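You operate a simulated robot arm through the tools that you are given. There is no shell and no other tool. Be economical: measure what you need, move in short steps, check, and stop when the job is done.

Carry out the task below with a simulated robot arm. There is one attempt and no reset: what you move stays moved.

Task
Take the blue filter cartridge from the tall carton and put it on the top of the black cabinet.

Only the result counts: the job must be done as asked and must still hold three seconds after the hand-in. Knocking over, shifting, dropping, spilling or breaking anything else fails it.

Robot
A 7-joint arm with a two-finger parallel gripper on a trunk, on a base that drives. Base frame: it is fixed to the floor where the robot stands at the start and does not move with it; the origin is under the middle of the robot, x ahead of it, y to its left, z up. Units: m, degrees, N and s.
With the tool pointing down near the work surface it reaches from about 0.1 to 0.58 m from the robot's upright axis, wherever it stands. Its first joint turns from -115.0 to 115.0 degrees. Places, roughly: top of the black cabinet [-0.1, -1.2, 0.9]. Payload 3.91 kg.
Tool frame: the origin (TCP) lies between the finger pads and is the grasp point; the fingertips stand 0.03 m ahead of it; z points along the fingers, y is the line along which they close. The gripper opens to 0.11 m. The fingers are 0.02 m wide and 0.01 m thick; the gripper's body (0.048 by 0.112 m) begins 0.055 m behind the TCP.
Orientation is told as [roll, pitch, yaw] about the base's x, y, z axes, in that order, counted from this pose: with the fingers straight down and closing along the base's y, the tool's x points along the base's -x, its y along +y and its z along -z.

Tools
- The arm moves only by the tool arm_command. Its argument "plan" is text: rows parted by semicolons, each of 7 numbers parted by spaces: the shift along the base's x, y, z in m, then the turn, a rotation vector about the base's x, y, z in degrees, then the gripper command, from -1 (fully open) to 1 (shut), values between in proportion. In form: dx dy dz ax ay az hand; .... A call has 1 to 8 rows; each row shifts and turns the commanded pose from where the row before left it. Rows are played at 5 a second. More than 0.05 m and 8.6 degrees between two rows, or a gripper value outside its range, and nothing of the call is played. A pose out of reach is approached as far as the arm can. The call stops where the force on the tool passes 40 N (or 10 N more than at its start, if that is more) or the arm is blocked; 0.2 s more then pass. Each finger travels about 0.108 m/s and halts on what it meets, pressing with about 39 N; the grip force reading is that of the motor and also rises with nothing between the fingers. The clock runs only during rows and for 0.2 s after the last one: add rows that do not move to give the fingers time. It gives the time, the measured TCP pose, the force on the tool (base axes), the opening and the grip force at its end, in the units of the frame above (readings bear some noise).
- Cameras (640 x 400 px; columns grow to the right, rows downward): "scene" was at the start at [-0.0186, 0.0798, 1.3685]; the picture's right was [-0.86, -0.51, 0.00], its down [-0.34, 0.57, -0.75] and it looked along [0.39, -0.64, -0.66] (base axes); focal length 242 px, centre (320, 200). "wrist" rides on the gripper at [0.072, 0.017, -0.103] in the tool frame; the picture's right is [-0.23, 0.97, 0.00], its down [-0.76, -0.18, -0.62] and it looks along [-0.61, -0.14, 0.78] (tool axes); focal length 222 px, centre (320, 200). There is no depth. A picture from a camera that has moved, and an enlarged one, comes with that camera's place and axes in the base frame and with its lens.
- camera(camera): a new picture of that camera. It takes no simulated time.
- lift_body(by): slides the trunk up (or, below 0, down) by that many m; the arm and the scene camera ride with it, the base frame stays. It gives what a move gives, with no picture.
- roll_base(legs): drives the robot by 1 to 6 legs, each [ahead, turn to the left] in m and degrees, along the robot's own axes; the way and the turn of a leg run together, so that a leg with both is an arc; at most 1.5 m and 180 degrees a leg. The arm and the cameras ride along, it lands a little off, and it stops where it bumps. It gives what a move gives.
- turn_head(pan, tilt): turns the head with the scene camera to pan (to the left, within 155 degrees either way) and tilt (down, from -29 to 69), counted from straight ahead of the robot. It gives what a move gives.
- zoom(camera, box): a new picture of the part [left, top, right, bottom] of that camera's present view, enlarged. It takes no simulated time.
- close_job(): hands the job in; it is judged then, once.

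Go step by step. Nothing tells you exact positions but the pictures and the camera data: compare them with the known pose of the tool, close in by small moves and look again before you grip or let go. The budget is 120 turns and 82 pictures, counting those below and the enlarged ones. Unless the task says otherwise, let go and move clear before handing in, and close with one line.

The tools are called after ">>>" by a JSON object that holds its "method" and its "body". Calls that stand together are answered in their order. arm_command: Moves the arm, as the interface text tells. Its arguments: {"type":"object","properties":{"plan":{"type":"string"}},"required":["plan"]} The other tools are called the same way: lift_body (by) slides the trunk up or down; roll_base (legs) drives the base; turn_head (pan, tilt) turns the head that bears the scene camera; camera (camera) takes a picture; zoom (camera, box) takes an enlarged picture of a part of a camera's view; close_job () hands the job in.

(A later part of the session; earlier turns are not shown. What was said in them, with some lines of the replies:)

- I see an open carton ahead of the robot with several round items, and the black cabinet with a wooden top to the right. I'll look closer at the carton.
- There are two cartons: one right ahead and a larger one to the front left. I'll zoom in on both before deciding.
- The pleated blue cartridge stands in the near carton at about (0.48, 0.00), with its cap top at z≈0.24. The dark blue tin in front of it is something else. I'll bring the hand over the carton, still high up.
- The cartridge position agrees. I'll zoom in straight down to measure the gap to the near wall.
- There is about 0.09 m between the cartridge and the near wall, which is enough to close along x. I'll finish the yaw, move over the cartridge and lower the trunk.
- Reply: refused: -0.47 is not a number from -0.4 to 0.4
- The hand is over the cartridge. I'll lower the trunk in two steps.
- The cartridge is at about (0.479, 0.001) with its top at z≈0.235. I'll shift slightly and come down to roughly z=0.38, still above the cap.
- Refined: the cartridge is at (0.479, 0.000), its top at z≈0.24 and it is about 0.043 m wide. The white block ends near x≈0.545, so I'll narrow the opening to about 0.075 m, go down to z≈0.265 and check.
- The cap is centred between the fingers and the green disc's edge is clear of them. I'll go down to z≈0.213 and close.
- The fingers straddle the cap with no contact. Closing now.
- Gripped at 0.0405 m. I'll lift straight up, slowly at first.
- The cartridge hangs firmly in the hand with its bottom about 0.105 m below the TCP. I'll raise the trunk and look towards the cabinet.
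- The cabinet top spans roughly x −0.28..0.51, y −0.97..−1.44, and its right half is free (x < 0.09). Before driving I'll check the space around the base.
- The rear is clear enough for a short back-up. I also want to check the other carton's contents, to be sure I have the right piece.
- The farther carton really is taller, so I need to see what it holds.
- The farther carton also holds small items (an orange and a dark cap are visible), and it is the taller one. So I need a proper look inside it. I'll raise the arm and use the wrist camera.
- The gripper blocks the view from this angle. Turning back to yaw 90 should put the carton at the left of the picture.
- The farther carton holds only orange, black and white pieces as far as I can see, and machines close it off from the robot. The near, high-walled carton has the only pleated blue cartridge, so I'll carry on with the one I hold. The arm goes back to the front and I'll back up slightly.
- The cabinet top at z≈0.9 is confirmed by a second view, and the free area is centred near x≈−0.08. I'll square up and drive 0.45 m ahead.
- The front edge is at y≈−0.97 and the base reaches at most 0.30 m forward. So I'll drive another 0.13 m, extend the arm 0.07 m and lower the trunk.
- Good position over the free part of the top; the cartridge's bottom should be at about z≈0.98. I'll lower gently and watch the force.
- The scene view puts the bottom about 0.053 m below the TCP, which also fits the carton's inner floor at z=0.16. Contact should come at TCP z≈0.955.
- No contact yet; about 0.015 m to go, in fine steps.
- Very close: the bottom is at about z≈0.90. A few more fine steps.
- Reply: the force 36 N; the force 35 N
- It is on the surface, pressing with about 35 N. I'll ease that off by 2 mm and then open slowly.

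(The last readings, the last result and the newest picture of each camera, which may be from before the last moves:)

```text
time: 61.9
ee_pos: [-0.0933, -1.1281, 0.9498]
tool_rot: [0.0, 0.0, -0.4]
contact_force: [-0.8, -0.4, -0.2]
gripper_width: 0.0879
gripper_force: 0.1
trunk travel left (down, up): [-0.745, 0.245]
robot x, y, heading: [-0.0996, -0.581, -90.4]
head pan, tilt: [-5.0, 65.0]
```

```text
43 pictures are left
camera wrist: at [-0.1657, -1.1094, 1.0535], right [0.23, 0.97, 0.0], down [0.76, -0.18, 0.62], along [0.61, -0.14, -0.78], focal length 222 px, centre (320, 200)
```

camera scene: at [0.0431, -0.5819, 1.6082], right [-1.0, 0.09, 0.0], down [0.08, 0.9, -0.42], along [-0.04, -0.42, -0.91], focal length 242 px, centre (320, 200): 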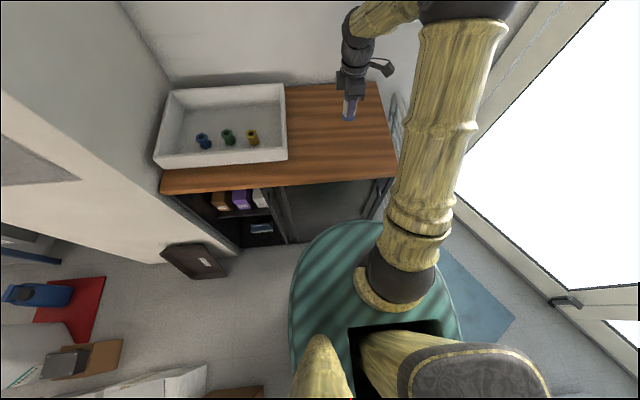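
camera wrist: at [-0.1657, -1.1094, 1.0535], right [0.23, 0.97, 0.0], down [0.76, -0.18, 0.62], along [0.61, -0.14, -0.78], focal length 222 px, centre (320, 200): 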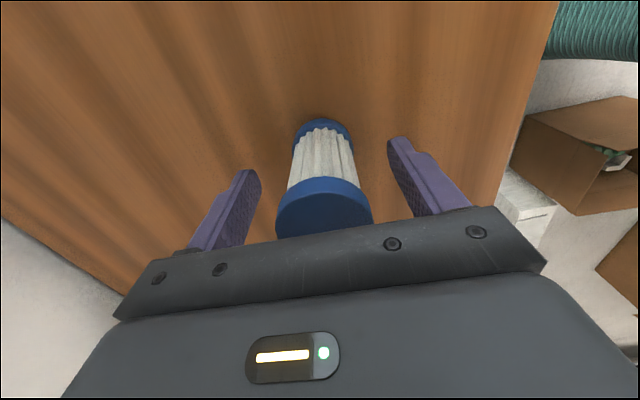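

The cartridge stands free between the open fingers. Now I'll go straight up and check.

>>> {"method": "arm_command", "body": {"plan": "0 0 0.02 0 0 0 -0.6;0 0 0.04 0 0 0 -0.6;0 0 0.04 0 0 0 -0.6;0 0 0.04 0 0 0 -0.6;0 0 0.04 0 0 0 -0.6;0 0.03 0.03 0 0 0 -0.6;0 0.04 0 0 0 0 -0.6;0 0.04 0 0 0 0 -0.6"}}

>>> {"method": "zoom", "body": {"camera": "scene", "box": [140, 60, 420, 240]}}

>>> {"method": "camera", "body": {"camera": "wrist"}}

```text
time: 63.7
ee_pos: [-0.0947, -1.0156, 1.1586]
tool_rot: [0.0, 0.0, -0.2]
contact_force: [0.6, 0.3, 0.0]
gripper_width: 0.0881
gripper_force: 0.0
trunk travel left (down, up): [-0.745, 0.245]
robot x, y, heading: [-0.1037, -0.58, -90.5]
head pan, tilt: [-5.0, 65.0]
```

```text
2.22 times, centred on (280, 150) of scene
camera zoom: at [0.0434, -0.5802, 1.6081], right [-1.0, 0.09, 0.0], down [0.08, 0.9, -0.42], along [-0.04, -0.42, -0.91], focal length 538 px, centre (409, 311)
```

zoom: 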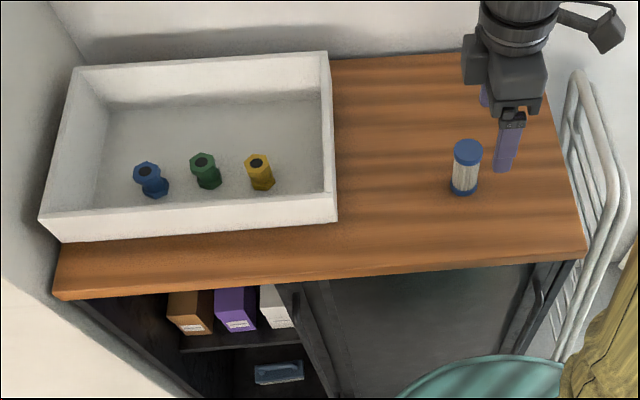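

```text
41 pictures are left
camera wrist: at [-0.1661, -0.9973, 1.2636], right [0.23, 0.97, 0.0], down [0.76, -0.18, 0.62], along [0.61, -0.14, -0.78], focal length 222 px, centre (320, 200)
```

wrist: 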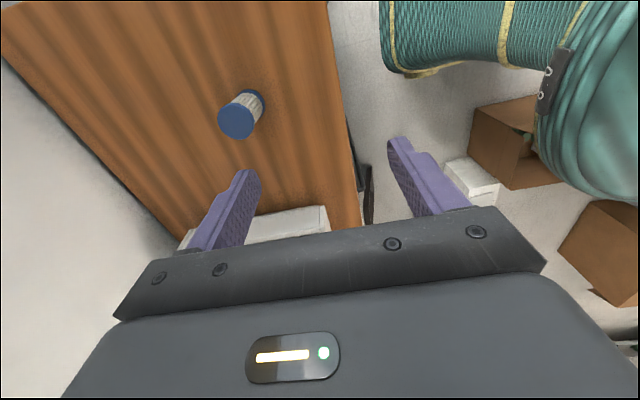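

The blue filter cartridge stands upright on the cabinet top and the hand is clear of it, so I'm handing in.

>>> {"method": "close_job", "body": {}}

```text
The job is handed in.
```

The blue filter cartridge is standing upright on top of the black cabinet, to the right of the white tray, and I handed the job in with the hand clear of it. I took "the tall carton" to be the high-walled one in front of the robot. A taller carton farther off also holds small pieces; I saw no blue one there, but a flap hid part of it.
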